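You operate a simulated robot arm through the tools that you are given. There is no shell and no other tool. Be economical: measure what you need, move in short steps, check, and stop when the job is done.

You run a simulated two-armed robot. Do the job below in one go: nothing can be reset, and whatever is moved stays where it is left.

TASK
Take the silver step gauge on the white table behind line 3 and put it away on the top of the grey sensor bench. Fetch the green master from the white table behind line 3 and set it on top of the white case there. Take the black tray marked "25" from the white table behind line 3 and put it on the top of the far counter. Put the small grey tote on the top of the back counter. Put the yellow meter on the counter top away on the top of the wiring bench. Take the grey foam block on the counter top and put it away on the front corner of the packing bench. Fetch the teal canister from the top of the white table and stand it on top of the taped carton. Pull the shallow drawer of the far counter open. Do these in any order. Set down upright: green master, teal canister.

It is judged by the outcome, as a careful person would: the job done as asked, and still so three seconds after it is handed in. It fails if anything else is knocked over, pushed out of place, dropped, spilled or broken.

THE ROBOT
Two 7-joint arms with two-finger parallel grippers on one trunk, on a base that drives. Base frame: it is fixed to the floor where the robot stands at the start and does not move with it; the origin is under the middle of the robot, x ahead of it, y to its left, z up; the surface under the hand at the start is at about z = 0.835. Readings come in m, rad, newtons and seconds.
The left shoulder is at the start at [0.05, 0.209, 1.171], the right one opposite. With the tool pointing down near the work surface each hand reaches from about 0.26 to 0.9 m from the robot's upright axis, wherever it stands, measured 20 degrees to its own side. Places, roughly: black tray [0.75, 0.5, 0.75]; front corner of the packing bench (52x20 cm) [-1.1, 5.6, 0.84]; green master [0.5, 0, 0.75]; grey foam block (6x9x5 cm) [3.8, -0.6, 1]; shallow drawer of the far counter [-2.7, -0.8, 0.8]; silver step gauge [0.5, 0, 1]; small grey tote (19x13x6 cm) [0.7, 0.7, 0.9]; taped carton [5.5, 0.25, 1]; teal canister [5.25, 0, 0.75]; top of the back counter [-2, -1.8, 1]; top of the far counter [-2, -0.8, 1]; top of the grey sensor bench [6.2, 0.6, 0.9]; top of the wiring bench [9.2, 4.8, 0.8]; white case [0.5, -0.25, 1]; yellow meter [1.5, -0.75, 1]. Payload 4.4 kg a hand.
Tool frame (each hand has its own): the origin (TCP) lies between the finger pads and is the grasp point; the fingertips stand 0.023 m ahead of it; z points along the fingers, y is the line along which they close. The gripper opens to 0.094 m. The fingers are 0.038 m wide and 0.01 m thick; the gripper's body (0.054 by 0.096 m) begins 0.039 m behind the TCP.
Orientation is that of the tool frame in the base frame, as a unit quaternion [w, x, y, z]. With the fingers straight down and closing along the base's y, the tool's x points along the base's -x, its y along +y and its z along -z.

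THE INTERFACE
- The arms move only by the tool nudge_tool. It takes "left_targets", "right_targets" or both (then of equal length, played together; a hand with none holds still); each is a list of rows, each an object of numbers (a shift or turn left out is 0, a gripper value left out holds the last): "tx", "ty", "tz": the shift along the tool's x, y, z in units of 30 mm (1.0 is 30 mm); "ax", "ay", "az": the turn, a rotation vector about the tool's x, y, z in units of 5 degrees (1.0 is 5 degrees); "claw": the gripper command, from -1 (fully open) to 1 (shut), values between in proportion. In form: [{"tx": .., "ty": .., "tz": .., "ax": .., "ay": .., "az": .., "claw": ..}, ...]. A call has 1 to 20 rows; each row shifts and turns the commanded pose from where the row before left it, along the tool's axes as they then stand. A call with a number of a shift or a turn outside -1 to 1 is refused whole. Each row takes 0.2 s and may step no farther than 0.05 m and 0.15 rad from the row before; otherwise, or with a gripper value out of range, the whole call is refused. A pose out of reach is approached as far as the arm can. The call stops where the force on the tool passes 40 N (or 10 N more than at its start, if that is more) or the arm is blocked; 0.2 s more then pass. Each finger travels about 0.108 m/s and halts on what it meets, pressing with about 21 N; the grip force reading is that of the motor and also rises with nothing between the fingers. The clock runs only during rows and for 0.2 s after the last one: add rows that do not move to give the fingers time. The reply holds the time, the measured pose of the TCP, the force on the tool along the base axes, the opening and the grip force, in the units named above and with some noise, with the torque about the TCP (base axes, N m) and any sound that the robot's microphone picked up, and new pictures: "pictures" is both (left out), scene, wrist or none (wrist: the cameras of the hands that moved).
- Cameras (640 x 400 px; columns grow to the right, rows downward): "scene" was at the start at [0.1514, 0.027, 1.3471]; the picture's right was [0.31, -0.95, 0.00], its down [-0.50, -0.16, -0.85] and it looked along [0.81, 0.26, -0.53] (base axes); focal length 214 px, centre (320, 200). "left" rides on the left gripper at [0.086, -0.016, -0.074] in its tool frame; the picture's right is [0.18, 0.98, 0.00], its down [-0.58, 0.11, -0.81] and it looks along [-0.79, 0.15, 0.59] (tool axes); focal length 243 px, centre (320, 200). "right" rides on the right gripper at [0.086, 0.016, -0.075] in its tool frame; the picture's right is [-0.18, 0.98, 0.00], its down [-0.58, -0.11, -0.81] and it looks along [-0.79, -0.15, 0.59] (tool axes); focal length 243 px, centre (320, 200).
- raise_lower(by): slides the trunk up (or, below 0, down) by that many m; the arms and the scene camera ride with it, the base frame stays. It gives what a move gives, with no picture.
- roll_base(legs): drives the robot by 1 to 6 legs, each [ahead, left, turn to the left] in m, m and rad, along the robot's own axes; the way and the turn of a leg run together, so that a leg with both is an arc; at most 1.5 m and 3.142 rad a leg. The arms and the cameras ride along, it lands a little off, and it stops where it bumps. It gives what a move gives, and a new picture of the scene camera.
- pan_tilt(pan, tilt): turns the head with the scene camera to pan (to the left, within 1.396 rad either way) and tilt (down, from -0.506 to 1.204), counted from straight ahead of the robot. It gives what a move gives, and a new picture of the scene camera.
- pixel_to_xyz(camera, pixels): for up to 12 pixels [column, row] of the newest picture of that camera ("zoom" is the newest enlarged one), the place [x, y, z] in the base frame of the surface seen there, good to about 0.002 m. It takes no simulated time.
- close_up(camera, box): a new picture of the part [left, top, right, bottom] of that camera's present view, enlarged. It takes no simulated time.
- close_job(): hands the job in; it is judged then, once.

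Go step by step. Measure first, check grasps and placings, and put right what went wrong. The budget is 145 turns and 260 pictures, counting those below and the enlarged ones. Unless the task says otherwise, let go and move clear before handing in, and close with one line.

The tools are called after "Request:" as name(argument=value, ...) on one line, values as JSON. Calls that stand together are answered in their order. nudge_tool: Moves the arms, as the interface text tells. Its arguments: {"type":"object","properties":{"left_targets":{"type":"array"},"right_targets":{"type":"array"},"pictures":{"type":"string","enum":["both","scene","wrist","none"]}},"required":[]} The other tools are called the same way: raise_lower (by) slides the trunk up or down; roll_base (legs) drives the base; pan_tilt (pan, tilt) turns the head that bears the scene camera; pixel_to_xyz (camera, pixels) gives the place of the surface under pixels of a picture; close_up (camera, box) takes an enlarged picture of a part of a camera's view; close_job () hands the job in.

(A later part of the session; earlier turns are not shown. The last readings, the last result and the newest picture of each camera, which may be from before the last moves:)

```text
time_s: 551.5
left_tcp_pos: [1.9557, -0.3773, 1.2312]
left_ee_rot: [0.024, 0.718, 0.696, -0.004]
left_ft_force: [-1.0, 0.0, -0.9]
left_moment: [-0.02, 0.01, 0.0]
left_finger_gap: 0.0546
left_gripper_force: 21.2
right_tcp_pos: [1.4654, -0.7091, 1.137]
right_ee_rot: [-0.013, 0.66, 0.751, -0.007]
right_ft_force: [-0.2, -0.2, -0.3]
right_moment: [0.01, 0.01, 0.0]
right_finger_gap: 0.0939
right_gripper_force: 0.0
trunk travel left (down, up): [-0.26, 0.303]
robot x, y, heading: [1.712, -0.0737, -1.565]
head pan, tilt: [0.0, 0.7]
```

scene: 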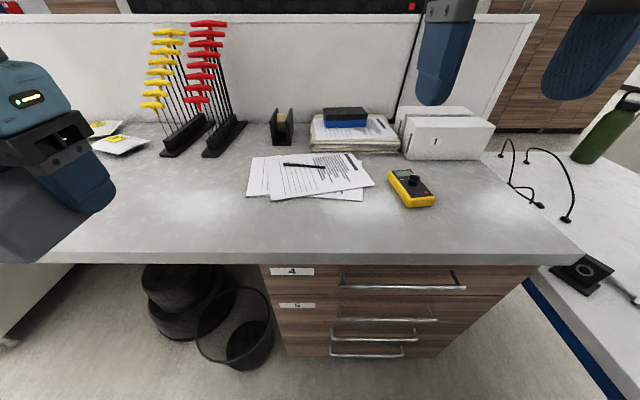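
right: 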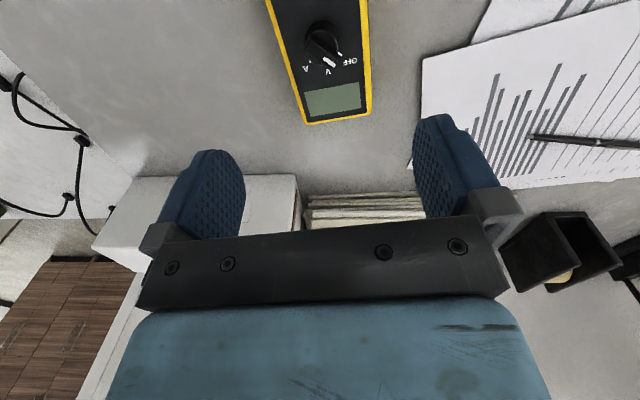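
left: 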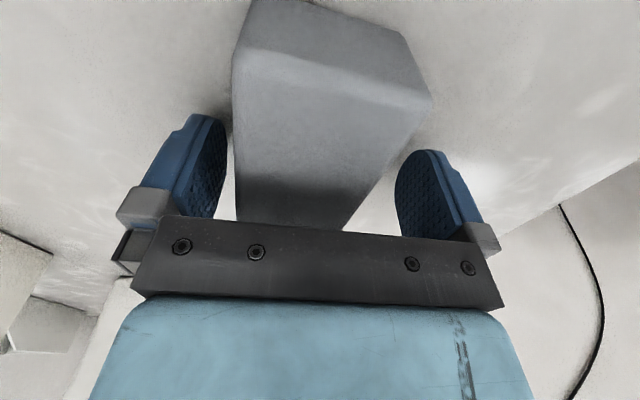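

Well aligned. Descend, grip, and lift.

Request:
nudge_tool(right_targets=[{"tz": 1}, {"tz": 1}, {"tz": 1}, {"tz": 1}, {"tz": 0.66}, {"claw": 1}, {"claw": 1}, {"claw": 1}, {"claw": 1}, {"tz": -1}, {"tz": -1}, {"tz": -1}, {"tz": -1}, {"tz": -1}, {"tz": -1}, {"tz": -1}], pictures="wrist")

```text
time_s: 554.9
left_tcp_pos: [1.9562, -0.3773, 1.2308]
left_ee_rot: [0.023, 0.718, 0.695, -0.003]
left_ft_force: [0.3, -0.1, -0.2]
left_moment: [0.0, 0.05, 0.02]
left_finger_gap: 0.0546
left_gripper_force: 20.9
right_tcp_pos: [1.4698, -0.7092, 1.2086]
right_ee_rot: [-0.012, 0.66, 0.751, -0.008]
right_ft_force: [0.4, 1.2, -4.0]
right_moment: [-0.02, 0.01, 0.01]
right_finger_gap: 0.0721
right_gripper_force: 20.5
trunk travel left (down, up): [-0.26, 0.303]
robot x, y, heading: [1.7126, -0.0686, -1.566]
head pan, tilt: [0.0, 0.7]
```

right: 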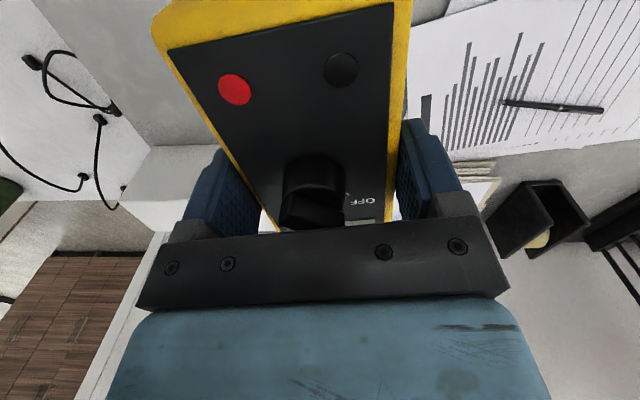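

Meter held (gap 0.072). Retract, raise arms high, and drive back to the gap entrance facing −x.

Request:
nudge_tool(right_targets=[{"tx": 1}, {"tx": 1}, {"tx": 1}, {"tx": 1}, {"tx": 1}, {"tx": 1}, {"tx": 1}, {"tx": 1}, {"tz": -1}, {"tz": -1}, {"tz": -1}, {"tz": -1}], left_targets=[{}, {}, {}, {}, {}, {}, {}, {}, {"tz": -1}, {"tz": -1}, {"tz": -1}, {"tz": -1}], pictures="none")

Request:
raise_lower(by=0.3)

Request:
roll_base(legs=[[0, 1.2, 0], [0, 0.75, 0], [-0.1, 0, 0], [0, 0, -1.575]])

```text
time_s: 557.5
left_tcp_pos: [1.9524, -0.3711, 1.3516]
left_ee_rot: [0.025, 0.718, 0.696, -0.004]
left_ft_force: [-0.7, -0.2, 0.3]
left_moment: [0.01, -0.01, -0.01]
left_finger_gap: 0.0544
left_gripper_force: 20.8
right_tcp_pos: [1.4391, -0.4706, 1.3331]
right_ee_rot: [-0.011, 0.661, 0.75, -0.008]
right_ft_force: [0.3, -0.1, -2.9]
right_moment: [0.01, 0.02, 0.03]
right_finger_gap: 0.072
right_gripper_force: 21.3
trunk travel left (down, up): [-0.26, 0.303]
robot x, y, heading: [1.7103, -0.0717, -1.573]
head pan, tilt: [0.0, 0.7]
```

```text
time_s: 560.5
left_tcp_pos: [1.9516, -0.3706, 1.6494]
left_ee_rot: [0.023, 0.718, 0.696, -0.003]
left_ft_force: [0.0, -1.0, 0.4]
left_moment: [0.03, 0.03, 0.0]
left_finger_gap: 0.0546
left_gripper_force: 21.3
right_tcp_pos: [1.4406, -0.473, 1.6308]
right_ee_rot: [-0.012, 0.661, 0.751, -0.007]
right_ft_force: [0.5, -0.5, -3.3]
right_moment: [0.01, 0.02, -0.04]
right_finger_gap: 0.0719
right_gripper_force: 21.0
trunk travel left (down, up): [-0.56, 0.003]
robot x, y, heading: [1.7128, -0.0726, -1.565]
head pan, tilt: [0.0, 0.7]
```

```text
time_s: 582.4
left_tcp_pos: [3.3563, -0.1942, 1.6496]
left_ee_rot: [0.014, 1.0, -0.02, -0.019]
left_ft_force: [0.1, 0.0, 0.6]
left_moment: [0.03, 0.02, 0.05]
left_finger_gap: 0.0546
left_gripper_force: 21.2
right_tcp_pos: [3.2599, 0.3181, 1.6313]
right_ee_rot: [-0.014, 0.998, 0.06, 0.004]
right_ft_force: [0.0, -0.1, -3.7]
right_moment: [0.0, 0.02, -0.01]
right_finger_gap: 0.0718
right_gripper_force: 21.0
trunk travel left (down, up): [-0.56, 0.003]
robot x, y, heading: [3.6587, 0.0481, 3.139]
head pan, tilt: [0.0, 0.7]
```

scene: 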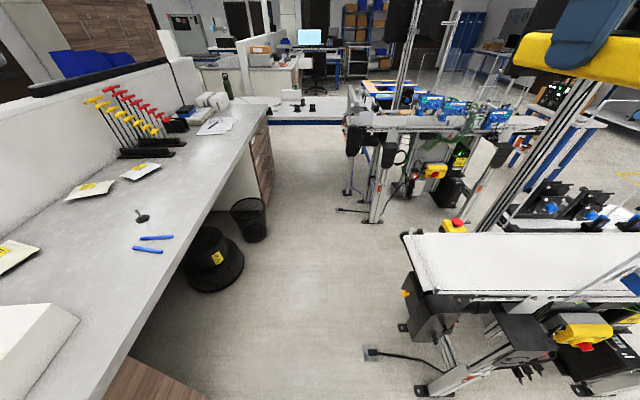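

Slide north back through the gap.

Request:
roll_base(legs=[[-0.01, -1.3, 0], [0, -1.17, 0]])

```text
time_s: 604.2
left_tcp_pos: [3.3797, 2.2861, 1.6499]
left_ee_rot: [0.014, 0.999, -0.024, -0.019]
left_ft_force: [0.1, 1.1, -0.3]
left_moment: [0.0, 0.02, -0.02]
left_finger_gap: 0.0543
left_gripper_force: 21.0
right_tcp_pos: [3.2874, 2.8, 1.6314]
right_ee_rot: [-0.013, 0.998, 0.057, 0.004]
right_ft_force: [0.3, -0.3, -3.2]
right_moment: [0.03, 0.02, 0.0]
right_finger_gap: 0.0718
right_gripper_force: 21.4
trunk travel left (down, up): [-0.56, 0.003]
robot x, y, heading: [3.6854, 2.5201, 3.131]
head pan, tilt: [0.0, 0.7]
```

scene: 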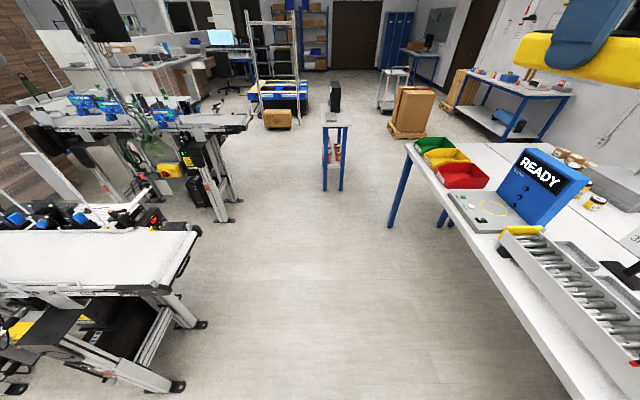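

Through. Foam first: drive west along the corridor to x≈−0.15, then turn north toward the packing bench.

Request:
roll_base(legs=[[1.45, 0.2, 0.01], [1.2, 0.1, 0], [1.3, 0, 0], [0, 0, -1.57]])

Request:
pan_tilt(pan=0.15, tilt=0.45)

```text
time_s: 615.4
left_tcp_pos: [1.1218, 2.0137, 1.6488]
left_ee_rot: [0.013, 0.999, -0.036, -0.018]
left_ft_force: [-0.4, -0.2, 0.2]
left_moment: [-0.02, -0.03, 0.01]
left_finger_gap: 0.0542
left_gripper_force: 20.5
right_tcp_pos: [1.0437, 2.5297, 1.6301]
right_ee_rot: [-0.013, 0.999, 0.043, 0.005]
right_ft_force: [-0.2, 0.9, -2.7]
right_moment: [0.02, 0.01, 0.03]
right_finger_gap: 0.0721
right_gripper_force: 20.7
trunk travel left (down, up): [-0.56, 0.003]
robot x, y, heading: [1.4347, 2.2441, 3.107]
head pan, tilt: [0.0, 0.7]
stopped in leg 2: the robot was blocked; the commanded pose is now the measured one
```

scene: 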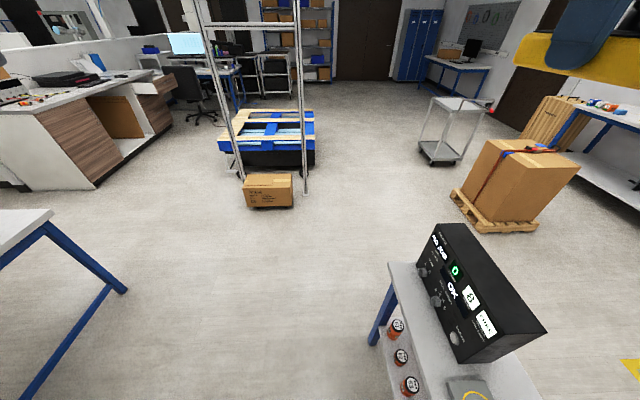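

```text
time_s: 616.1
left_tcp_pos: [1.1215, 2.0166, 1.6495]
left_ee_rot: [0.014, 0.999, -0.035, -0.018]
left_ft_force: [-0.7, -0.1, -1.3]
left_moment: [-0.01, -0.03, 0.0]
left_finger_gap: 0.0544
left_gripper_force: 20.9
right_tcp_pos: [1.0415, 2.5311, 1.6308]
right_ee_rot: [-0.012, 0.999, 0.043, 0.005]
right_ft_force: [-0.5, 0.4, -3.2]
right_moment: [0.0, -0.02, -0.03]
right_finger_gap: 0.0718
right_gripper_force: 21.1
trunk travel left (down, up): [-0.56, 0.003]
robot x, y, heading: [1.4324, 2.2416, 3.109]
head pan, tilt: [0.15, 0.45]
```

scene: 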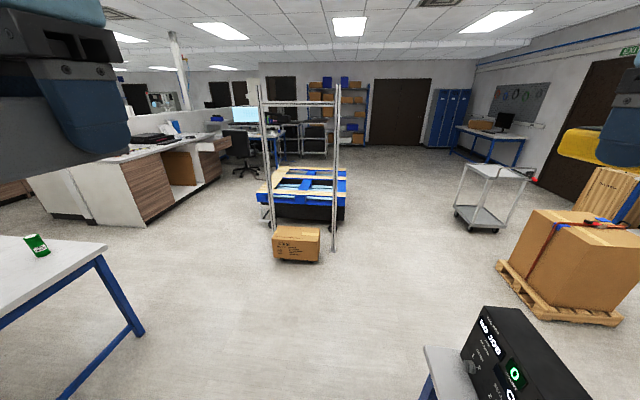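

Bench corner (y 2.55) touched my right front; shift to y≈2.20, straighten heading, and continue.

Request:
roll_base(legs=[[-0.03, 0.0, 0], [0, 0.04, 0.033], [1.5, 0, 0], [0.15, 0, 0], [0, 0, -1.57]])

```text
time_s: 628.7
left_tcp_pos: [-0.4574, 2.4007, 1.6653]
left_ee_rot: [-0.012, 0.767, -0.64, -0.048]
left_ft_force: [0.1, 0.3, 0.2]
left_moment: [0.0, 0.0, 0.04]
left_finger_gap: 0.0545
left_gripper_force: 21.2
right_tcp_pos: [0.0201, 2.6089, 1.6407]
right_ee_rot: [-0.016, 0.816, -0.578, -0.002]
right_ft_force: [-1.0, 0.0, -4.2]
right_moment: [0.02, -0.02, -0.05]
right_finger_gap: 0.0721
right_gripper_force: 20.4
trunk travel left (down, up): [-0.56, 0.003]
robot x, y, heading: [-0.1803, 2.1947, 1.785]
head pan, tilt: [0.15, 0.45]
stopped in leg 5: the robot was blocked; the commanded pose is now the measured one
```

scene: 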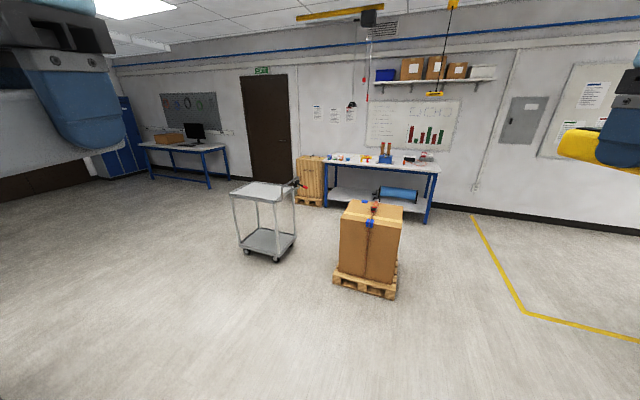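

The left arm met the tall frame post. Step right 0.3 m, finish the turn, and measure the packing bench.

Request:
roll_base(legs=[[0, -0.3, 0], [0, 0, -0.21]])

Request:
close_up(camera="scene", box=[220, 120, 480, 300])

```text
time_s: 629.8
left_tcp_pos: [-0.4409, 2.4165, 1.6628]
left_ee_rot: [-0.008, 0.769, -0.637, -0.045]
left_ft_force: [-0.4, 0.5, -0.3]
left_moment: [-0.02, -0.01, -0.01]
left_finger_gap: 0.0545
left_gripper_force: 21.0
right_tcp_pos: [0.034, 2.6272, 1.6344]
right_ee_rot: [-0.012, 0.818, -0.575, 0.002]
right_ft_force: [-0.6, -0.4, -3.6]
right_moment: [-0.02, 0.0, -0.02]
right_finger_gap: 0.0718
right_gripper_force: 20.6
trunk travel left (down, up): [-0.56, 0.003]
robot x, y, heading: [-0.1613, 2.1974, 1.791]
head pan, tilt: [0.15, 0.45]
stopped in leg 1: the robot was blocked; the commanded pose is now the measured one
```

scene: 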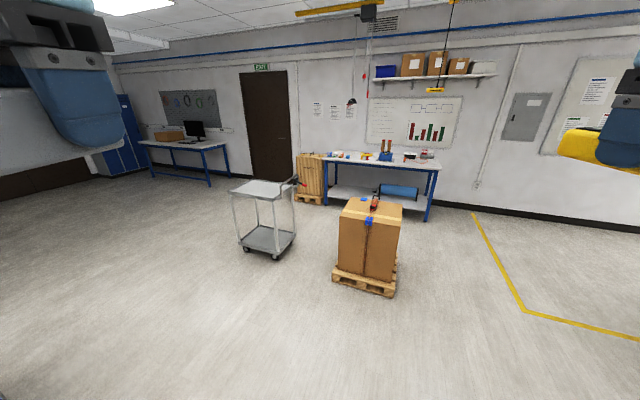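

```text
2.22 times, centred on (350, 210) of scene
```

zoom: 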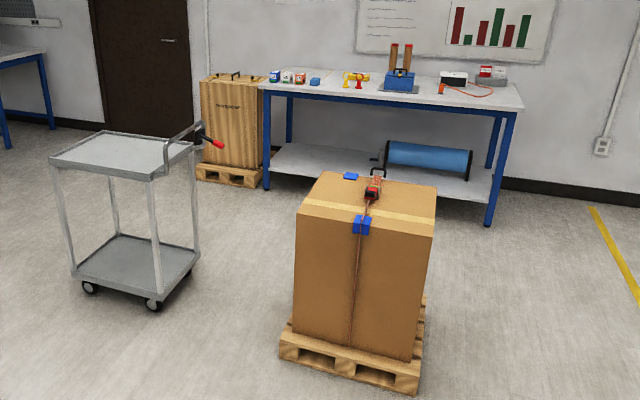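

Turn budget is tight, so I batch: measure the bench from the zoom, rotate back off the contact, step away from the frame, and resume.

Request:
pixel_to_xyz(camera="zoom", pixels=[[266, 89], [300, 93], [350, 96], [440, 103], [516, 107], [290, 84], [330, 88], [300, 200], [425, 300], [155, 303], [165, 165], [265, 185]])

Request:
roll_base(legs=[[0, 0, 0.25], [0, -0.45, 0]])

Request:
pan_tilt(pan=1.0, tilt=0.3)

```text
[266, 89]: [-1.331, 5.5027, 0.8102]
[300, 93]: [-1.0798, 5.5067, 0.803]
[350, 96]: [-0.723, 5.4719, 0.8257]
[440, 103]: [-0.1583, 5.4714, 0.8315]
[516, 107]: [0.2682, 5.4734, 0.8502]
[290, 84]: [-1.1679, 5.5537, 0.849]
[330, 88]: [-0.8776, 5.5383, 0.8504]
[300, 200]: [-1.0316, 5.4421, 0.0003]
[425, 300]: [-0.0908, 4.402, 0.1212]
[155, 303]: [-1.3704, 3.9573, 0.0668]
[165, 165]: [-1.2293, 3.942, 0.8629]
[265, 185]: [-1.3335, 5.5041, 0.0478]
```

```text
time_s: 635.1
left_tcp_pos: [-0.1076, 2.5606, 1.6565]
left_ee_rot: [-0.001, 0.841, -0.54, -0.034]
left_ft_force: [-0.2, -0.6, 0.1]
left_moment: [0.0, 0.0, -0.02]
left_finger_gap: 0.0545
left_gripper_force: 20.9
right_tcp_pos: [0.3064, 2.88, 1.6315]
right_ee_rot: [-0.01, 0.881, -0.472, 0.009]
right_ft_force: [0.4, -0.6, -3.0]
right_moment: [-0.03, -0.02, 0.02]
right_finger_gap: 0.0719
right_gripper_force: 20.7
trunk travel left (down, up): [-0.56, 0.003]
robot x, y, heading: [0.2413, 2.4016, 2.036]
head pan, tilt: [0.15, 0.45]
```

scene: 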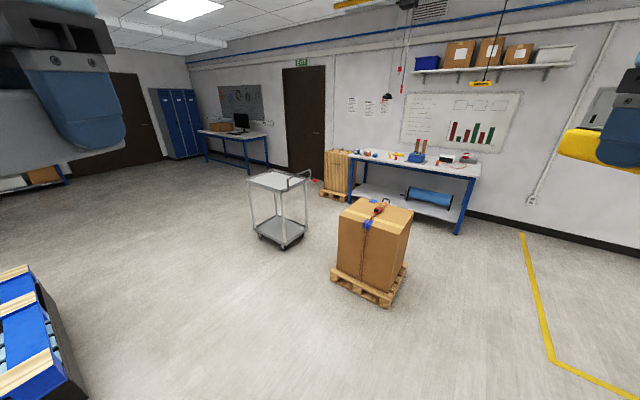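

```text
time_s: 636.3
left_tcp_pos: [-0.107, 2.5621, 1.655]
left_ee_rot: [-0.002, 0.84, -0.541, -0.035]
left_ft_force: [0.6, 0.1, 0.2]
left_moment: [-0.02, 0.01, -0.01]
left_finger_gap: 0.0543
left_gripper_force: 21.1
right_tcp_pos: [0.3061, 2.8801, 1.6327]
right_ee_rot: [-0.009, 0.881, -0.472, 0.01]
right_ft_force: [-0.6, 0.6, -3.7]
right_moment: [-0.01, 0.03, -0.01]
right_finger_gap: 0.072
right_gripper_force: 21.0
trunk travel left (down, up): [-0.56, 0.003]
robot x, y, heading: [0.2423, 2.4006, 2.027]
head pan, tilt: [1.0, 0.3]
```

scene: 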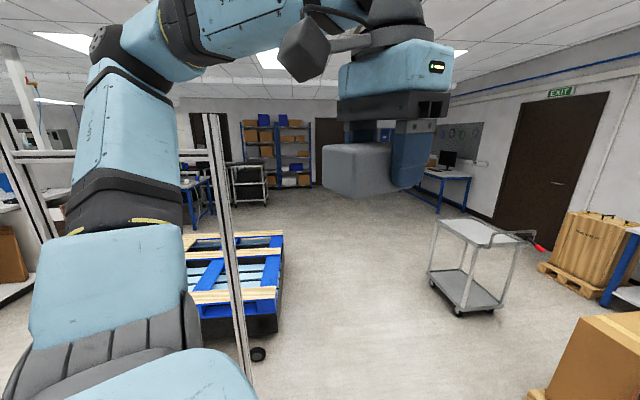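

Free now. Route to the bench's front-left corner goes west of the trolley. Lower trunk 0.3, then drive: north, face −x, west, north, turn to +y, and slide east.

Request:
raise_lower(by=-0.3)

Request:
roll_base(legs=[[0.58, -0.29, 0], [0, 0, 1.11], [1.5, 0, 0], [1.08, 0, 0], [0, -1.5, 0], [0, -0.4, 0]])

Request:
pan_tilt(pan=-0.2, tilt=0.6)

Request:
roll_base(legs=[[0, 0, -1.57]])

```text
time_s: 639.3
left_tcp_pos: [-0.1068, 2.5608, 1.3544]
left_ee_rot: [-0.001, 0.841, -0.54, -0.034]
left_ft_force: [-0.4, -0.8, -0.5]
left_moment: [0.03, 0.0, -0.03]
left_finger_gap: 0.0545
left_gripper_force: 21.3
right_tcp_pos: [0.3056, 2.8802, 1.3314]
right_ee_rot: [-0.009, 0.881, -0.473, 0.01]
right_ft_force: [-0.5, 0.1, -4.2]
right_moment: [0.03, 0.01, 0.0]
right_finger_gap: 0.0721
right_gripper_force: 21.3
trunk travel left (down, up): [-0.26, 0.303]
robot x, y, heading: [0.2379, 2.3993, 2.035]
head pan, tilt: [1.0, 0.3]
```

```text
time_s: 674.5
left_tcp_pos: [-2.6656, 4.6768, 1.3565]
left_ee_rot: [0.017, 0.999, -0.013, -0.029]
left_ft_force: [0.0, 0.6, -0.8]
left_moment: [0.0, 0.01, 0.01]
left_finger_gap: 0.0546
left_gripper_force: 20.8
right_tcp_pos: [-2.7719, 5.1888, 1.3311]
right_ee_rot: [-0.014, 0.998, 0.066, 0.003]
right_ft_force: [0.7, -0.9, -3.0]
right_moment: [-0.01, -0.01, 0.01]
right_finger_gap: 0.072
right_gripper_force: 21.3
trunk travel left (down, up): [-0.26, 0.303]
robot x, y, heading: [-2.3696, 4.9139, -3.131]
head pan, tilt: [1.0, 0.3]
```

scene: 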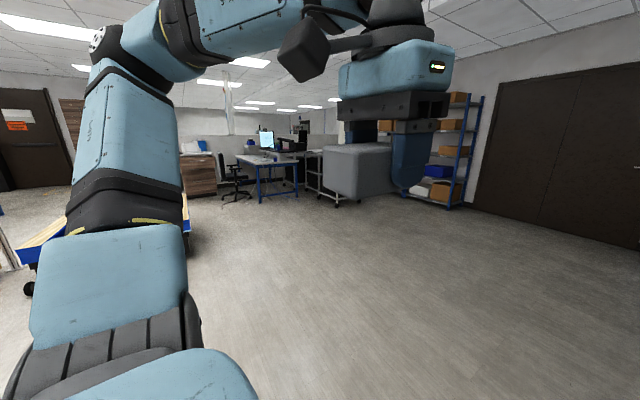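

```text
time_s: 675.9
left_tcp_pos: [-2.6673, 4.6781, 1.3554]
left_ee_rot: [0.017, 0.999, -0.012, -0.03]
left_ft_force: [0.4, 0.4, 0.5]
left_moment: [-0.01, 0.06, -0.02]
left_finger_gap: 0.0543
left_gripper_force: 21.1
right_tcp_pos: [-2.7714, 5.19, 1.332]
right_ee_rot: [-0.013, 0.998, 0.066, 0.003]
right_ft_force: [0.1, -0.1, -3.1]
right_moment: [-0.03, 0.01, 0.0]
right_finger_gap: 0.0717
right_gripper_force: 21.3
trunk travel left (down, up): [-0.26, 0.303]
robot x, y, heading: [-2.369, 4.9184, -3.136]
head pan, tilt: [-0.201, 0.6]
```

scene: 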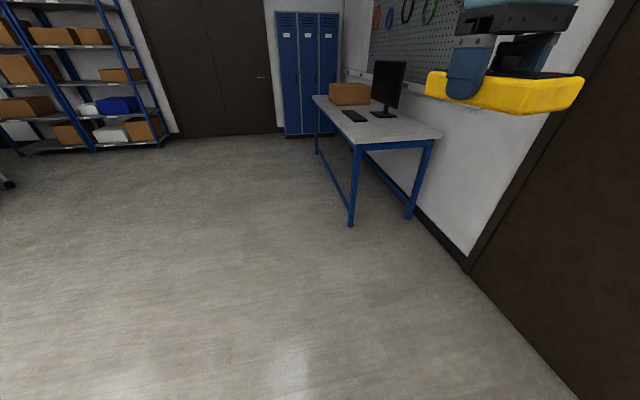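

```text
time_s: 680.1
left_tcp_pos: [-2.6072, 5.2159, 1.356]
left_ee_rot: [0.009, -0.696, 0.717, 0.034]
left_ft_force: [-0.5, 0.0, 0.6]
left_moment: [0.01, -0.01, -0.01]
left_finger_gap: 0.0543
left_gripper_force: 20.8
right_tcp_pos: [-2.0968, 5.3196, 1.3314]
right_ee_rot: [-0.007, 0.75, -0.661, 0.011]
right_ft_force: [0.1, -0.2, -3.0]
right_moment: [0.0, -0.02, -0.02]
right_finger_gap: 0.0718
right_gripper_force: 21.1
trunk travel left (down, up): [-0.26, 0.303]
robot x, y, heading: [-2.3683, 4.914, 1.574]
head pan, tilt: [-0.201, 0.6]
```

scene: 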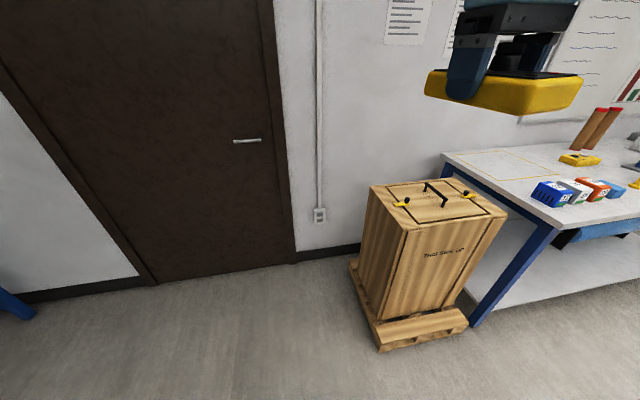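

Arrived. The bench's left end shows a yellow outlined zone at (515,165) and boxes at (570,190). Measure these and zoom.

Request:
pixel_to_xyz(camera="scene", pixels=[[472, 160], [528, 150], [563, 172], [508, 180], [517, 165], [543, 200], [552, 180], [602, 180], [560, 215], [615, 205], [580, 165], [445, 155]])

Request:
close_up(camera="scene", box=[430, 100, 640, 240])

```text
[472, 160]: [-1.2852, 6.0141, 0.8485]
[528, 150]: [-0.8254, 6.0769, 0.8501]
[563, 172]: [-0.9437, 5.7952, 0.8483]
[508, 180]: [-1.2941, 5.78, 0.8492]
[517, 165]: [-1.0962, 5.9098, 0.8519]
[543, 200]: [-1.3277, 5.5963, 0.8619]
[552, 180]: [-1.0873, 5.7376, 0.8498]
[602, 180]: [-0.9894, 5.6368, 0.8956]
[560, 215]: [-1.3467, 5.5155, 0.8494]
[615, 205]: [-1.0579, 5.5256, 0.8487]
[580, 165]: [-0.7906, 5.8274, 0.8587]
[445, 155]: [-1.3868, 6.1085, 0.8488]
```

```text
2.86 times, centred on (535, 170) of scene
```

zoom: 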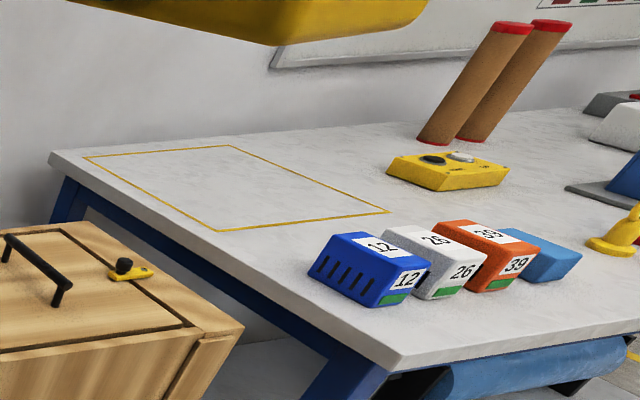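

The front-corner strip ahead of the boxes is where the foam can go; measure the box fronts and edge precisely.

Request:
pixel_to_xyz(camera="zoom", pixels=[[372, 307], [373, 300], [404, 292], [432, 300], [462, 290], [490, 293], [525, 275], [545, 282], [400, 366], [520, 345], [312, 270], [600, 300]])

```text
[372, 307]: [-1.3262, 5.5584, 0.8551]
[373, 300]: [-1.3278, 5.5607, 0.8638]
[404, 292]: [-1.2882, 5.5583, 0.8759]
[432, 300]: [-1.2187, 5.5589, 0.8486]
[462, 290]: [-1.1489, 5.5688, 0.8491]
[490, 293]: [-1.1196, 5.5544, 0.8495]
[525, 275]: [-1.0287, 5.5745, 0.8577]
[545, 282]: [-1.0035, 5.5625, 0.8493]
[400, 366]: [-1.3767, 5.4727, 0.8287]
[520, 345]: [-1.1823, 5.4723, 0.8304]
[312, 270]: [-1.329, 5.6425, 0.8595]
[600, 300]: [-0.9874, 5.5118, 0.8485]
```

Check the spot right of the light-blue box, then slide east so the left hand faces it.

Request:
pixel_to_xyz(camera="zoom", pixels=[[580, 256], [574, 272], [590, 262], [612, 256], [596, 280], [560, 279], [590, 240]])

Request:
roll_base(legs=[[0, -1.2, 0], [0.09, -0.53, 0]])

Request:
pan_tilt(pan=0.35, tilt=0.8)

Request:
close_up(camera="scene", box=[160, 60, 480, 260])

```text
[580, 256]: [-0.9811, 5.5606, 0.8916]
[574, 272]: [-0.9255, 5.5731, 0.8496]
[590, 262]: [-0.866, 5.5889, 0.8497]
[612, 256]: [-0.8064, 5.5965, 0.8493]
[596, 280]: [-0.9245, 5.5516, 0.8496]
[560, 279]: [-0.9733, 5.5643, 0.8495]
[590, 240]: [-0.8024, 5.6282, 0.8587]
```

```text
time_s: 695.7
left_tcp_pos: [-0.8671, 5.3043, 1.3556]
left_ee_rot: [0.009, -0.691, 0.722, 0.034]
left_ft_force: [0.3, 0.6, -0.2]
left_moment: [0.01, -0.01, 0.0]
left_finger_gap: 0.0544
left_gripper_force: 21.3
right_tcp_pos: [-0.3527, 5.4, 1.3327]
right_ee_rot: [-0.008, 0.746, -0.665, 0.011]
right_ft_force: [0.3, 0.1, -3.6]
right_moment: [-0.01, 0.01, 0.02]
right_finger_gap: 0.0721
right_gripper_force: 21.0
trunk travel left (down, up): [-0.26, 0.303]
robot x, y, heading: [-0.6355, 5.001, 1.558]
head pan, tilt: [-0.201, 0.6]
```

scene: 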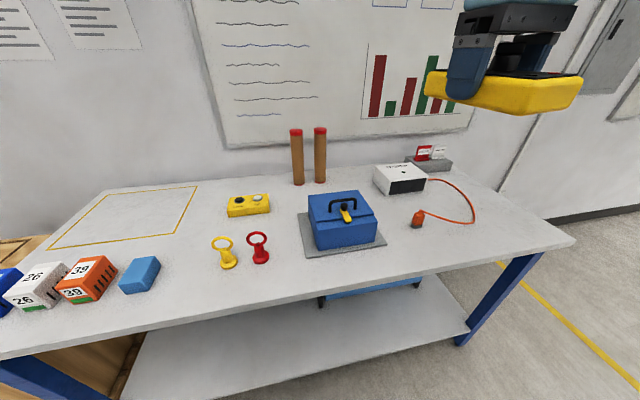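

```text
time_s: 696.6
left_tcp_pos: [-0.8662, 5.3042, 1.3547]
left_ee_rot: [0.009, -0.691, 0.722, 0.033]
left_ft_force: [-0.8, -0.3, -0.7]
left_moment: [0.03, -0.03, 0.0]
left_finger_gap: 0.0547
left_gripper_force: 20.8
right_tcp_pos: [-0.354, 5.3995, 1.3305]
right_ee_rot: [-0.008, 0.746, -0.665, 0.01]
right_ft_force: [0.9, -0.5, -3.8]
right_moment: [0.02, -0.01, 0.05]
right_finger_gap: 0.0719
right_gripper_force: 20.4
trunk travel left (down, up): [-0.26, 0.303]
robot x, y, heading: [-0.6308, 5.0053, 1.562]
head pan, tilt: [0.351, 0.799]
```

scene: 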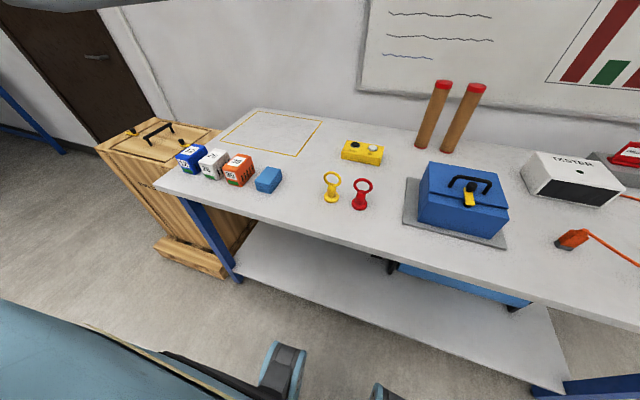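

```text
2.00 times, centred on (320, 160) of scene
```

zoom: 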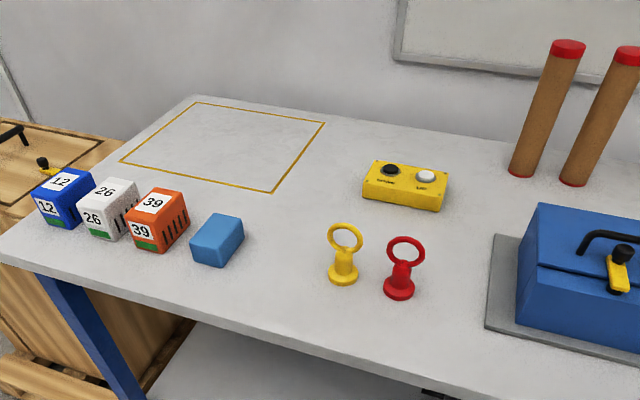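

Free spot between the blue block (right edge −0.93) and the yellow ring (−0.80): target x≈−0.872, y≈5.60. Lower trunk and bring the foam over and down to ~2 cm above.

Request:
raise_lower(by=-0.09)

Request:
nudge_tool(left_targets=[{"tx": -1, "ty": 0.3}, {"tx": -1, "ty": 0.3}, {"tx": -1}, {"tx": -1}, {"tx": -1}, {"tx": -1}, {"tx": -1}, {"tx": -1}, {"tx": -1}, {"tx": -1}, {"tx": -0.2}, {"tz": 1}, {"tz": 1}, {"tz": 1}, {"tz": 1}, {"tz": 1}, {"tz": 1}], pictures="none")

Request:
nudge_tool(left_targets=[{"tz": 1}, {"tz": 1}, {"tz": 1}, {"tz": 1}, {"tz": 1}, {"tz": 1}, {}], pictures="both")

```text
time_s: 697.9
left_tcp_pos: [-0.866, 5.3047, 1.2656]
left_ee_rot: [0.009, -0.69, 0.723, 0.034]
left_ft_force: [-0.6, 0.2, -0.5]
left_moment: [0.0, 0.0, 0.0]
left_finger_gap: 0.0544
left_gripper_force: 21.7
right_tcp_pos: [-0.354, 5.3994, 1.2427]
right_ee_rot: [-0.007, 0.746, -0.666, 0.011]
right_ft_force: [0.2, -0.1, -2.8]
right_moment: [0.02, 0.01, -0.02]
right_finger_gap: 0.0718
right_gripper_force: 21.2
trunk travel left (down, up): [-0.17, 0.393]
robot x, y, heading: [-0.6349, 4.9997, 1.559]
head pan, tilt: [0.351, 0.799]
```

```text
time_s: 701.5
left_tcp_pos: [-0.8759, 5.6209, 1.1037]
left_ee_rot: [0.008, -0.691, 0.722, 0.033]
left_ft_force: [0.4, -0.6, 0.2]
left_moment: [0.0, 0.01, 0.01]
left_finger_gap: 0.0546
left_gripper_force: 21.5
right_tcp_pos: [-0.3536, 5.3998, 1.2411]
right_ee_rot: [-0.007, 0.746, -0.665, 0.012]
right_ft_force: [-1.0, 0.9, -3.8]
right_moment: [0.01, 0.02, 0.02]
right_finger_gap: 0.0718
right_gripper_force: 20.5
trunk travel left (down, up): [-0.17, 0.393]
robot x, y, heading: [-0.6318, 5.0032, 1.559]
head pan, tilt: [0.351, 0.799]
```

```text
time_s: 703.1
left_tcp_pos: [-0.8815, 5.6308, 0.9259]
left_ee_rot: [0.009, -0.691, 0.722, 0.033]
left_ft_force: [0.3, -1.1, -0.8]
left_moment: [0.01, -0.01, 0.01]
left_finger_gap: 0.0543
left_gripper_force: 20.6
right_tcp_pos: [-0.3533, 5.3989, 1.2424]
right_ee_rot: [-0.007, 0.746, -0.665, 0.011]
right_ft_force: [-0.2, 0.7, -3.1]
right_moment: [-0.04, 0.04, 0.0]
right_finger_gap: 0.0721
right_gripper_force: 21.0
trunk travel left (down, up): [-0.17, 0.393]
robot x, y, heading: [-0.6284, 5.0032, 1.562]
head pan, tilt: [0.351, 0.799]
```

scene: 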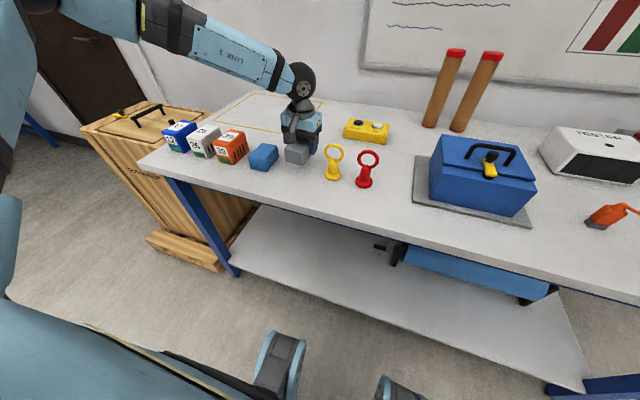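
left: 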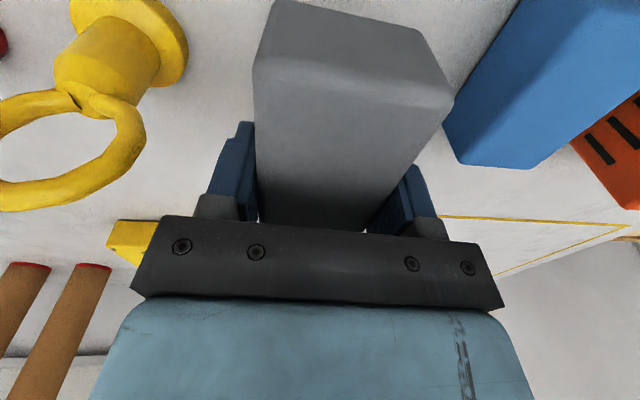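

Foam hovers beside the blue block with clearance. Lower the last 4.7 cm, release slightly, lift, and retract.

Request:
nudge_tool(left_targets=[{"tx": 0.7, "ty": -0.2}, {"tz": 1}, {"tz": 0.45}, {"tz": 0.1}, {"tz": 0.05}, {}], pictures="none")

Request:
nudge_tool(left_targets=[{"claw": -0.4}, {"claw": -0.4}, {"claw": -0.4}, {"tz": -0.5}, {"tz": -1}, {"tz": -1}, {"tz": -1}, {"tz": -1}, {"tz": -1}, {"tz": -1}, {"tz": -1}, {"tz": -1}, {"tx": 1}, {"tx": 1}, {"tx": 1}, {"tx": 1}, {"tx": 1}, {"tx": 1}, {"tx": 1}, {"tx": 1}], pictures="scene")

```text
time_s: 704.5
left_tcp_pos: [-0.8781, 5.6125, 0.8783]
left_ee_rot: [0.011, -0.691, 0.722, 0.034]
left_ft_force: [-4.7, 6.8, 28.8]
left_moment: [-0.18, -0.66, 0.07]
left_finger_gap: 0.0544
left_gripper_force: 21.2
right_tcp_pos: [-0.3527, 5.3973, 1.2418]
right_ee_rot: [-0.008, 0.746, -0.666, 0.01]
right_ft_force: [0.2, 0.6, -3.2]
right_moment: [-0.01, -0.03, -0.03]
right_finger_gap: 0.072
right_gripper_force: 21.2
trunk travel left (down, up): [-0.17, 0.393]
robot x, y, heading: [-0.6325, 5.0058, 1.564]
head pan, tilt: [0.351, 0.799]
```

```text
time_s: 708.7
left_tcp_pos: [-0.8806, 5.3559, 1.1156]
left_ee_rot: [0.01, -0.69, 0.723, 0.034]
left_ft_force: [0.2, -0.2, -0.4]
left_moment: [0.01, -0.01, 0.01]
left_finger_gap: 0.066
left_gripper_force: 0.1
right_tcp_pos: [-0.3548, 5.3988, 1.2418]
right_ee_rot: [-0.007, 0.746, -0.666, 0.011]
right_ft_force: [-0.5, 0.7, -3.0]
right_moment: [-0.01, 0.03, 0.02]
right_finger_gap: 0.0719
right_gripper_force: 21.4
trunk travel left (down, up): [-0.17, 0.393]
robot x, y, heading: [-0.6358, 5.0015, 1.558]
head pan, tilt: [0.351, 0.799]
```

scene: 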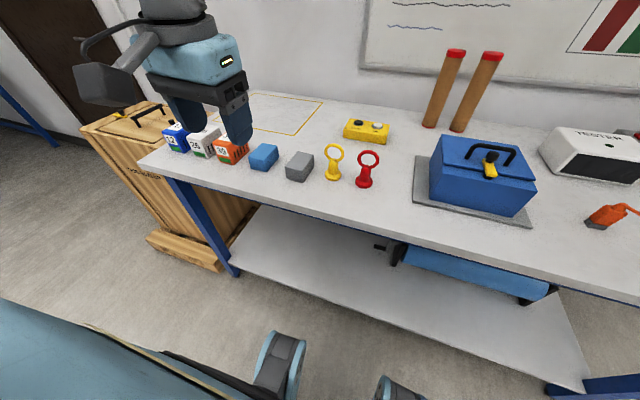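

Foam is in place. Now the meter: raise trunk, turn to face +x, drive ahead and look along the north aisle.

Request:
raise_lower(by=0.2)

Request:
roll_base(legs=[[0, 0, -1.56], [1.45, 0, 0]])

Request:
pan_tilt(pan=-0.05, tilt=0.35)

Request:
pixel_to_xyz(camera="scene", pixels=[[320, 180], [320, 220], [250, 200], [390, 200], [300, 160], [340, 160], [200, 200], [440, 220], [320, 140], [280, 140], [360, 140], [320, 260]])

```text
time_s: 710.9
left_tcp_pos: [-0.8803, 5.3566, 1.3154]
left_ee_rot: [0.01, -0.691, 0.722, 0.034]
left_ft_force: [-0.1, -0.6, -0.6]
left_moment: [0.01, 0.0, -0.01]
left_finger_gap: 0.0658
left_gripper_force: 0.1
right_tcp_pos: [-0.3531, 5.399, 1.4418]
right_ee_rot: [-0.008, 0.746, -0.666, 0.012]
right_ft_force: [0.2, -0.4, -3.8]
right_moment: [0.02, -0.01, 0.01]
right_finger_gap: 0.0719
right_gripper_force: 20.7
trunk travel left (down, up): [-0.37, 0.193]
robot x, y, heading: [-0.629, 5.003, 1.561]
head pan, tilt: [0.351, 0.799]
```

```text
time_s: 721.9
left_tcp_pos: [1.1734, 5.2328, 1.3164]
left_ee_rot: [0.03, 0.026, 0.999, 0.017]
left_ft_force: [-0.2, -0.6, -0.3]
left_moment: [0.0, -0.01, 0.0]
left_finger_gap: 0.066
left_gripper_force: 0.1
right_tcp_pos: [1.2126, 4.7056, 1.4423]
right_ee_rot: [-0.003, -0.053, 0.998, -0.013]
right_ft_force: [-0.1, 0.5, -2.9]
right_moment: [0.01, 0.02, 0.0]
right_finger_gap: 0.0721
right_gripper_force: 21.4
trunk travel left (down, up): [-0.37, 0.193]
robot x, y, heading: [0.8161, 4.9868, -0.018]
head pan, tilt: [0.351, 0.799]
```

scene: 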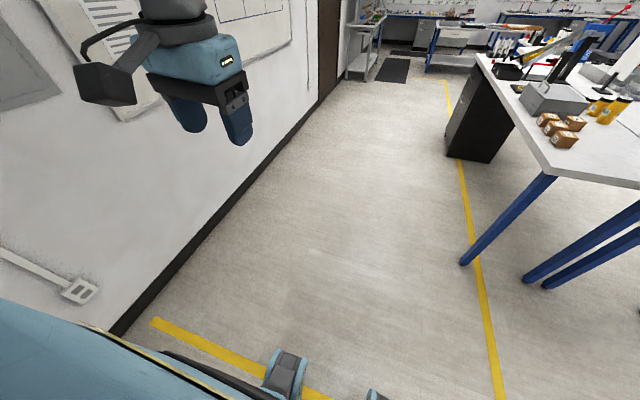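

```text
time_s: 722.8
left_tcp_pos: [1.1738, 5.2323, 1.3152]
left_ee_rot: [0.03, 0.026, 0.999, 0.016]
left_ft_force: [-0.5, 0.5, 0.3]
left_moment: [0.0, -0.01, 0.0]
left_finger_gap: 0.0657
left_gripper_force: 0.0
right_tcp_pos: [1.212, 4.7057, 1.4404]
right_ee_rot: [-0.003, -0.054, 0.998, -0.013]
right_ft_force: [0.0, 1.1, -3.1]
right_moment: [0.01, 0.03, -0.01]
right_finger_gap: 0.072
right_gripper_force: 21.4
trunk travel left (down, up): [-0.37, 0.193]
robot x, y, heading: [0.8187, 4.986, -0.016]
head pan, tilt: [-0.051, 0.351]
```

scene: 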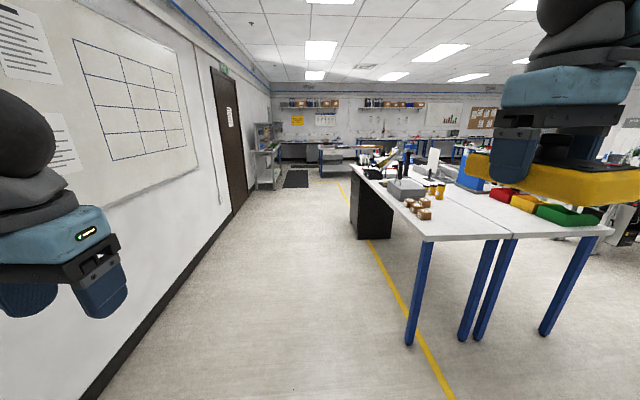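

```text
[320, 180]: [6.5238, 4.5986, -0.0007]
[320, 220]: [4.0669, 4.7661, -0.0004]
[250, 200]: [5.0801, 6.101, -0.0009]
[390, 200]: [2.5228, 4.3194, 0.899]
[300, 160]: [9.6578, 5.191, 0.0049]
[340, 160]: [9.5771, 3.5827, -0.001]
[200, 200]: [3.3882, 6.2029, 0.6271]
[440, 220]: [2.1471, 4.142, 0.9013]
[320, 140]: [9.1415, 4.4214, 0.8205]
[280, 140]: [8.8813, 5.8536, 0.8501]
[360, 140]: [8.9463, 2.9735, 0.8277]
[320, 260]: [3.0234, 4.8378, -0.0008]
```

The north aisle is clear; the wiring bench is ahead near (9.1,4.5). Drive to x≈7.5 and inspect the bench top.

Request:
roll_base(legs=[[1.45, 0, 0.016], [1.45, 0, 0], [1.45, 0, 0], [1.45, 0, 0], [0.85, 0, 0]])

Request:
pan_tilt(pan=-0.05, tilt=0.5)

Request:
close_up(camera="scene", box=[160, 100, 480, 300])

Request:
pixel_to_xyz(camera="scene", pixels=[[240, 180], [280, 190], [320, 190], [360, 190], [400, 190], [320, 170], [280, 170], [360, 170], [320, 215], [240, 205], [200, 190], [320, 240]])

```text
time_s: 754.5
left_tcp_pos: [7.8175, 5.2064, 1.3159]
left_ee_rot: [0.029, 0.022, 0.999, 0.017]
left_ft_force: [-0.2, -0.6, 0.5]
left_moment: [0.01, 0.02, 0.0]
left_finger_gap: 0.0658
left_gripper_force: 0.0
right_tcp_pos: [7.8609, 4.679, 1.4413]
right_ee_rot: [-0.003, -0.058, 0.998, -0.014]
right_ft_force: [0.2, -0.2, -3.1]
right_moment: [0.02, 0.02, -0.02]
right_finger_gap: 0.0718
right_gripper_force: 21.4
trunk travel left (down, up): [-0.37, 0.193]
robot x, y, heading: [7.4637, 4.9567, -0.005]
head pan, tilt: [-0.051, 0.351]
```

scene: 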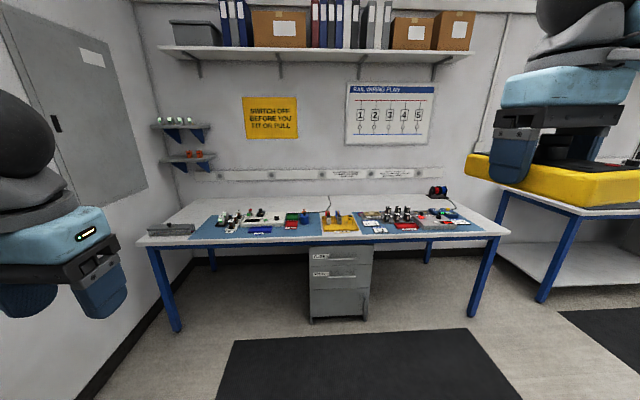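

```text
time_s: 755.2
left_tcp_pos: [7.8183, 5.2069, 1.3144]
left_ee_rot: [0.03, 0.021, 0.999, 0.018]
left_ft_force: [0.1, 0.3, -0.6]
left_moment: [0.02, 0.02, 0.01]
left_finger_gap: 0.0657
left_gripper_force: 0.0
right_tcp_pos: [7.8611, 4.679, 1.4415]
right_ee_rot: [-0.003, -0.058, 0.998, -0.013]
right_ft_force: [-0.2, -0.7, -2.1]
right_moment: [0.03, 0.03, -0.02]
right_finger_gap: 0.0722
right_gripper_force: 20.7
trunk travel left (down, up): [-0.37, 0.193]
robot x, y, heading: [7.4643, 4.9561, -0.003]
head pan, tilt: [-0.051, 0.499]
```

scene: 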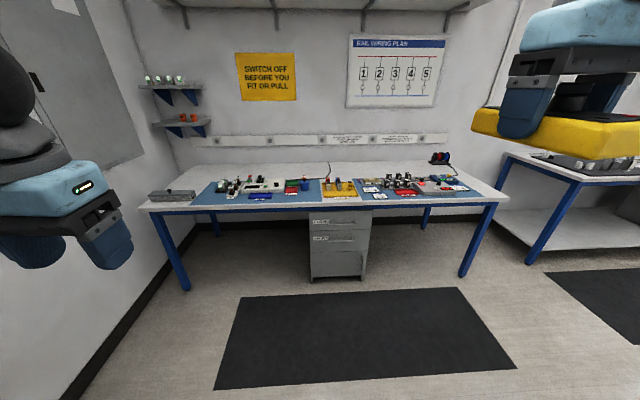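

```text
2.00 times, centred on (320, 200) of scene
```

zoom: 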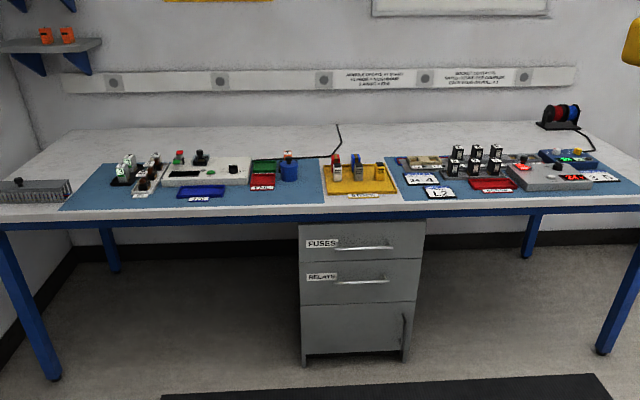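

```text
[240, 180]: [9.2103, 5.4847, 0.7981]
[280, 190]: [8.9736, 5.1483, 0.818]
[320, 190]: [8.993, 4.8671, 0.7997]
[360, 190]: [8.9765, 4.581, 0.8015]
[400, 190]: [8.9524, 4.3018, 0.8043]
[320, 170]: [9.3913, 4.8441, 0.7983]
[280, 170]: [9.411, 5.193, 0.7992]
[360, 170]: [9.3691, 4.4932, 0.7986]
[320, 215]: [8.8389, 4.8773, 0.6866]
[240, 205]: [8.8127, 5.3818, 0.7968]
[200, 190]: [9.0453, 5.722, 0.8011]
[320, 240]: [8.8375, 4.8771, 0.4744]
```

Free spot on the left mat's front near (8.85, 4.96), table z 0.80. Move left 0.28 and ahead 0.89, lower trunk, extend and lower the meter to ~6 cm above.

Request:
roll_base(legs=[[0, 0.28, 0], [0.89, 0, 0]])

Request:
raise_lower(by=-0.25)

Request:
nudge_tool(right_targets=[{"tx": -1}, {"tx": -1}, {"tx": -1}, {"tx": -0.3}, {"tz": 1}, {"tz": 1}, {"tz": 1}, {"tz": 1}, {"tz": 1}, {"tz": 1}, {"tz": 1}, {"tz": 1}, {"tz": 1}, {"tz": 1}, {}], pictures="both")

```text
time_s: 762.6
left_tcp_pos: [8.7133, 5.4782, 1.3152]
left_ee_rot: [0.03, 0.021, 0.999, 0.017]
left_ft_force: [-0.3, 1.4, -0.2]
left_moment: [0.01, 0.02, 0.0]
left_finger_gap: 0.0658
left_gripper_force: 0.1
right_tcp_pos: [8.7564, 4.9499, 1.4413]
right_ee_rot: [-0.003, -0.058, 0.998, -0.014]
right_ft_force: [0.9, -0.8, -3.8]
right_moment: [0.01, 0.01, 0.01]
right_finger_gap: 0.0719
right_gripper_force: 20.6
trunk travel left (down, up): [-0.37, 0.193]
robot x, y, heading: [8.3596, 5.2332, -0.001]
head pan, tilt: [-0.051, 0.499]
```

scene: 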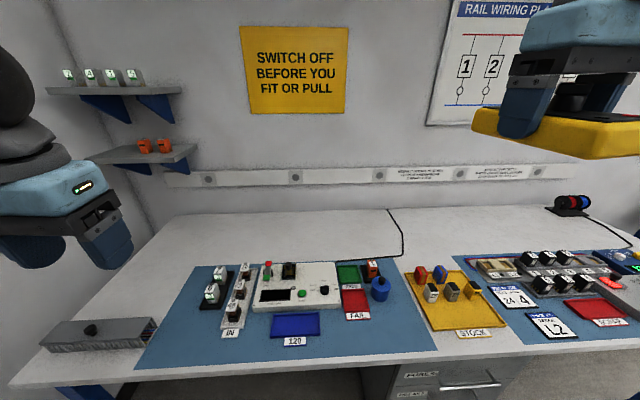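

```text
time_s: 765.1
left_tcp_pos: [8.713, 5.4773, 1.0659]
left_ee_rot: [0.03, 0.02, 0.999, 0.016]
left_ft_force: [0.1, 0.0, 0.5]
left_moment: [-0.02, 0.01, 0.01]
left_finger_gap: 0.0658
left_gripper_force: 0.1
right_tcp_pos: [8.7561, 4.9513, 1.1914]
right_ee_rot: [-0.003, -0.06, 0.998, -0.013]
right_ft_force: [0.5, -0.3, -3.9]
right_moment: [0.0, 0.03, -0.02]
right_finger_gap: 0.072
right_gripper_force: 21.1
trunk travel left (down, up): [-0.12, 0.443]
robot x, y, heading: [8.3605, 5.2276, -0.003]
head pan, tilt: [-0.051, 0.499]
```

```text
time_s: 768.3
left_tcp_pos: [8.7128, 5.4771, 1.0664]
left_ee_rot: [0.029, 0.02, 0.999, 0.017]
left_ft_force: [-0.6, -0.6, -0.3]
left_moment: [-0.03, -0.01, 0.0]
left_finger_gap: 0.0658
left_gripper_force: 0.0
right_tcp_pos: [8.8533, 4.9541, 0.8916]
right_ee_rot: [-0.003, -0.059, 0.998, -0.012]
right_ft_force: [-0.3, -0.1, -3.1]
right_moment: [0.0, 0.01, -0.01]
right_finger_gap: 0.0718
right_gripper_force: 21.0
trunk travel left (down, up): [-0.12, 0.443]
robot x, y, heading: [8.3606, 5.2294, -0.006]
head pan, tilt: [-0.051, 0.499]
5 turns are left
```

scene: 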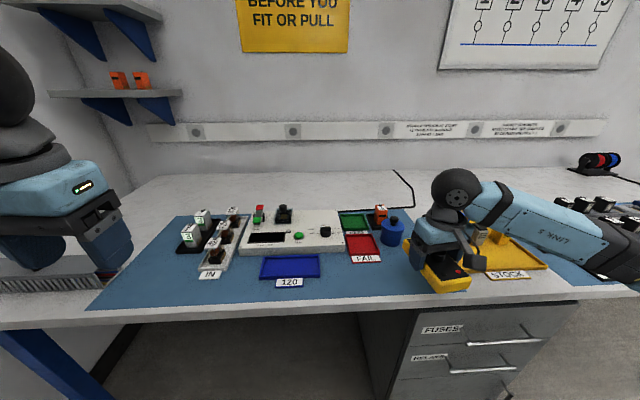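
right: 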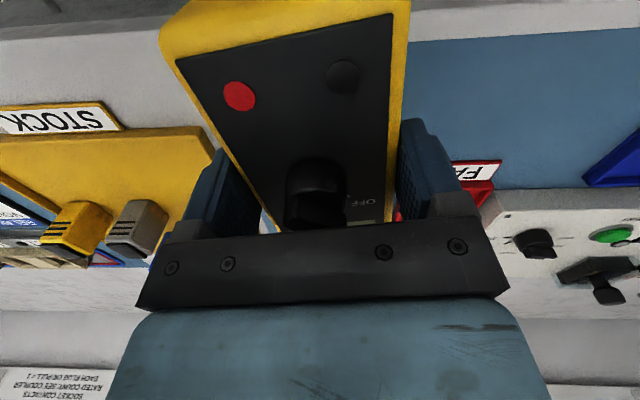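

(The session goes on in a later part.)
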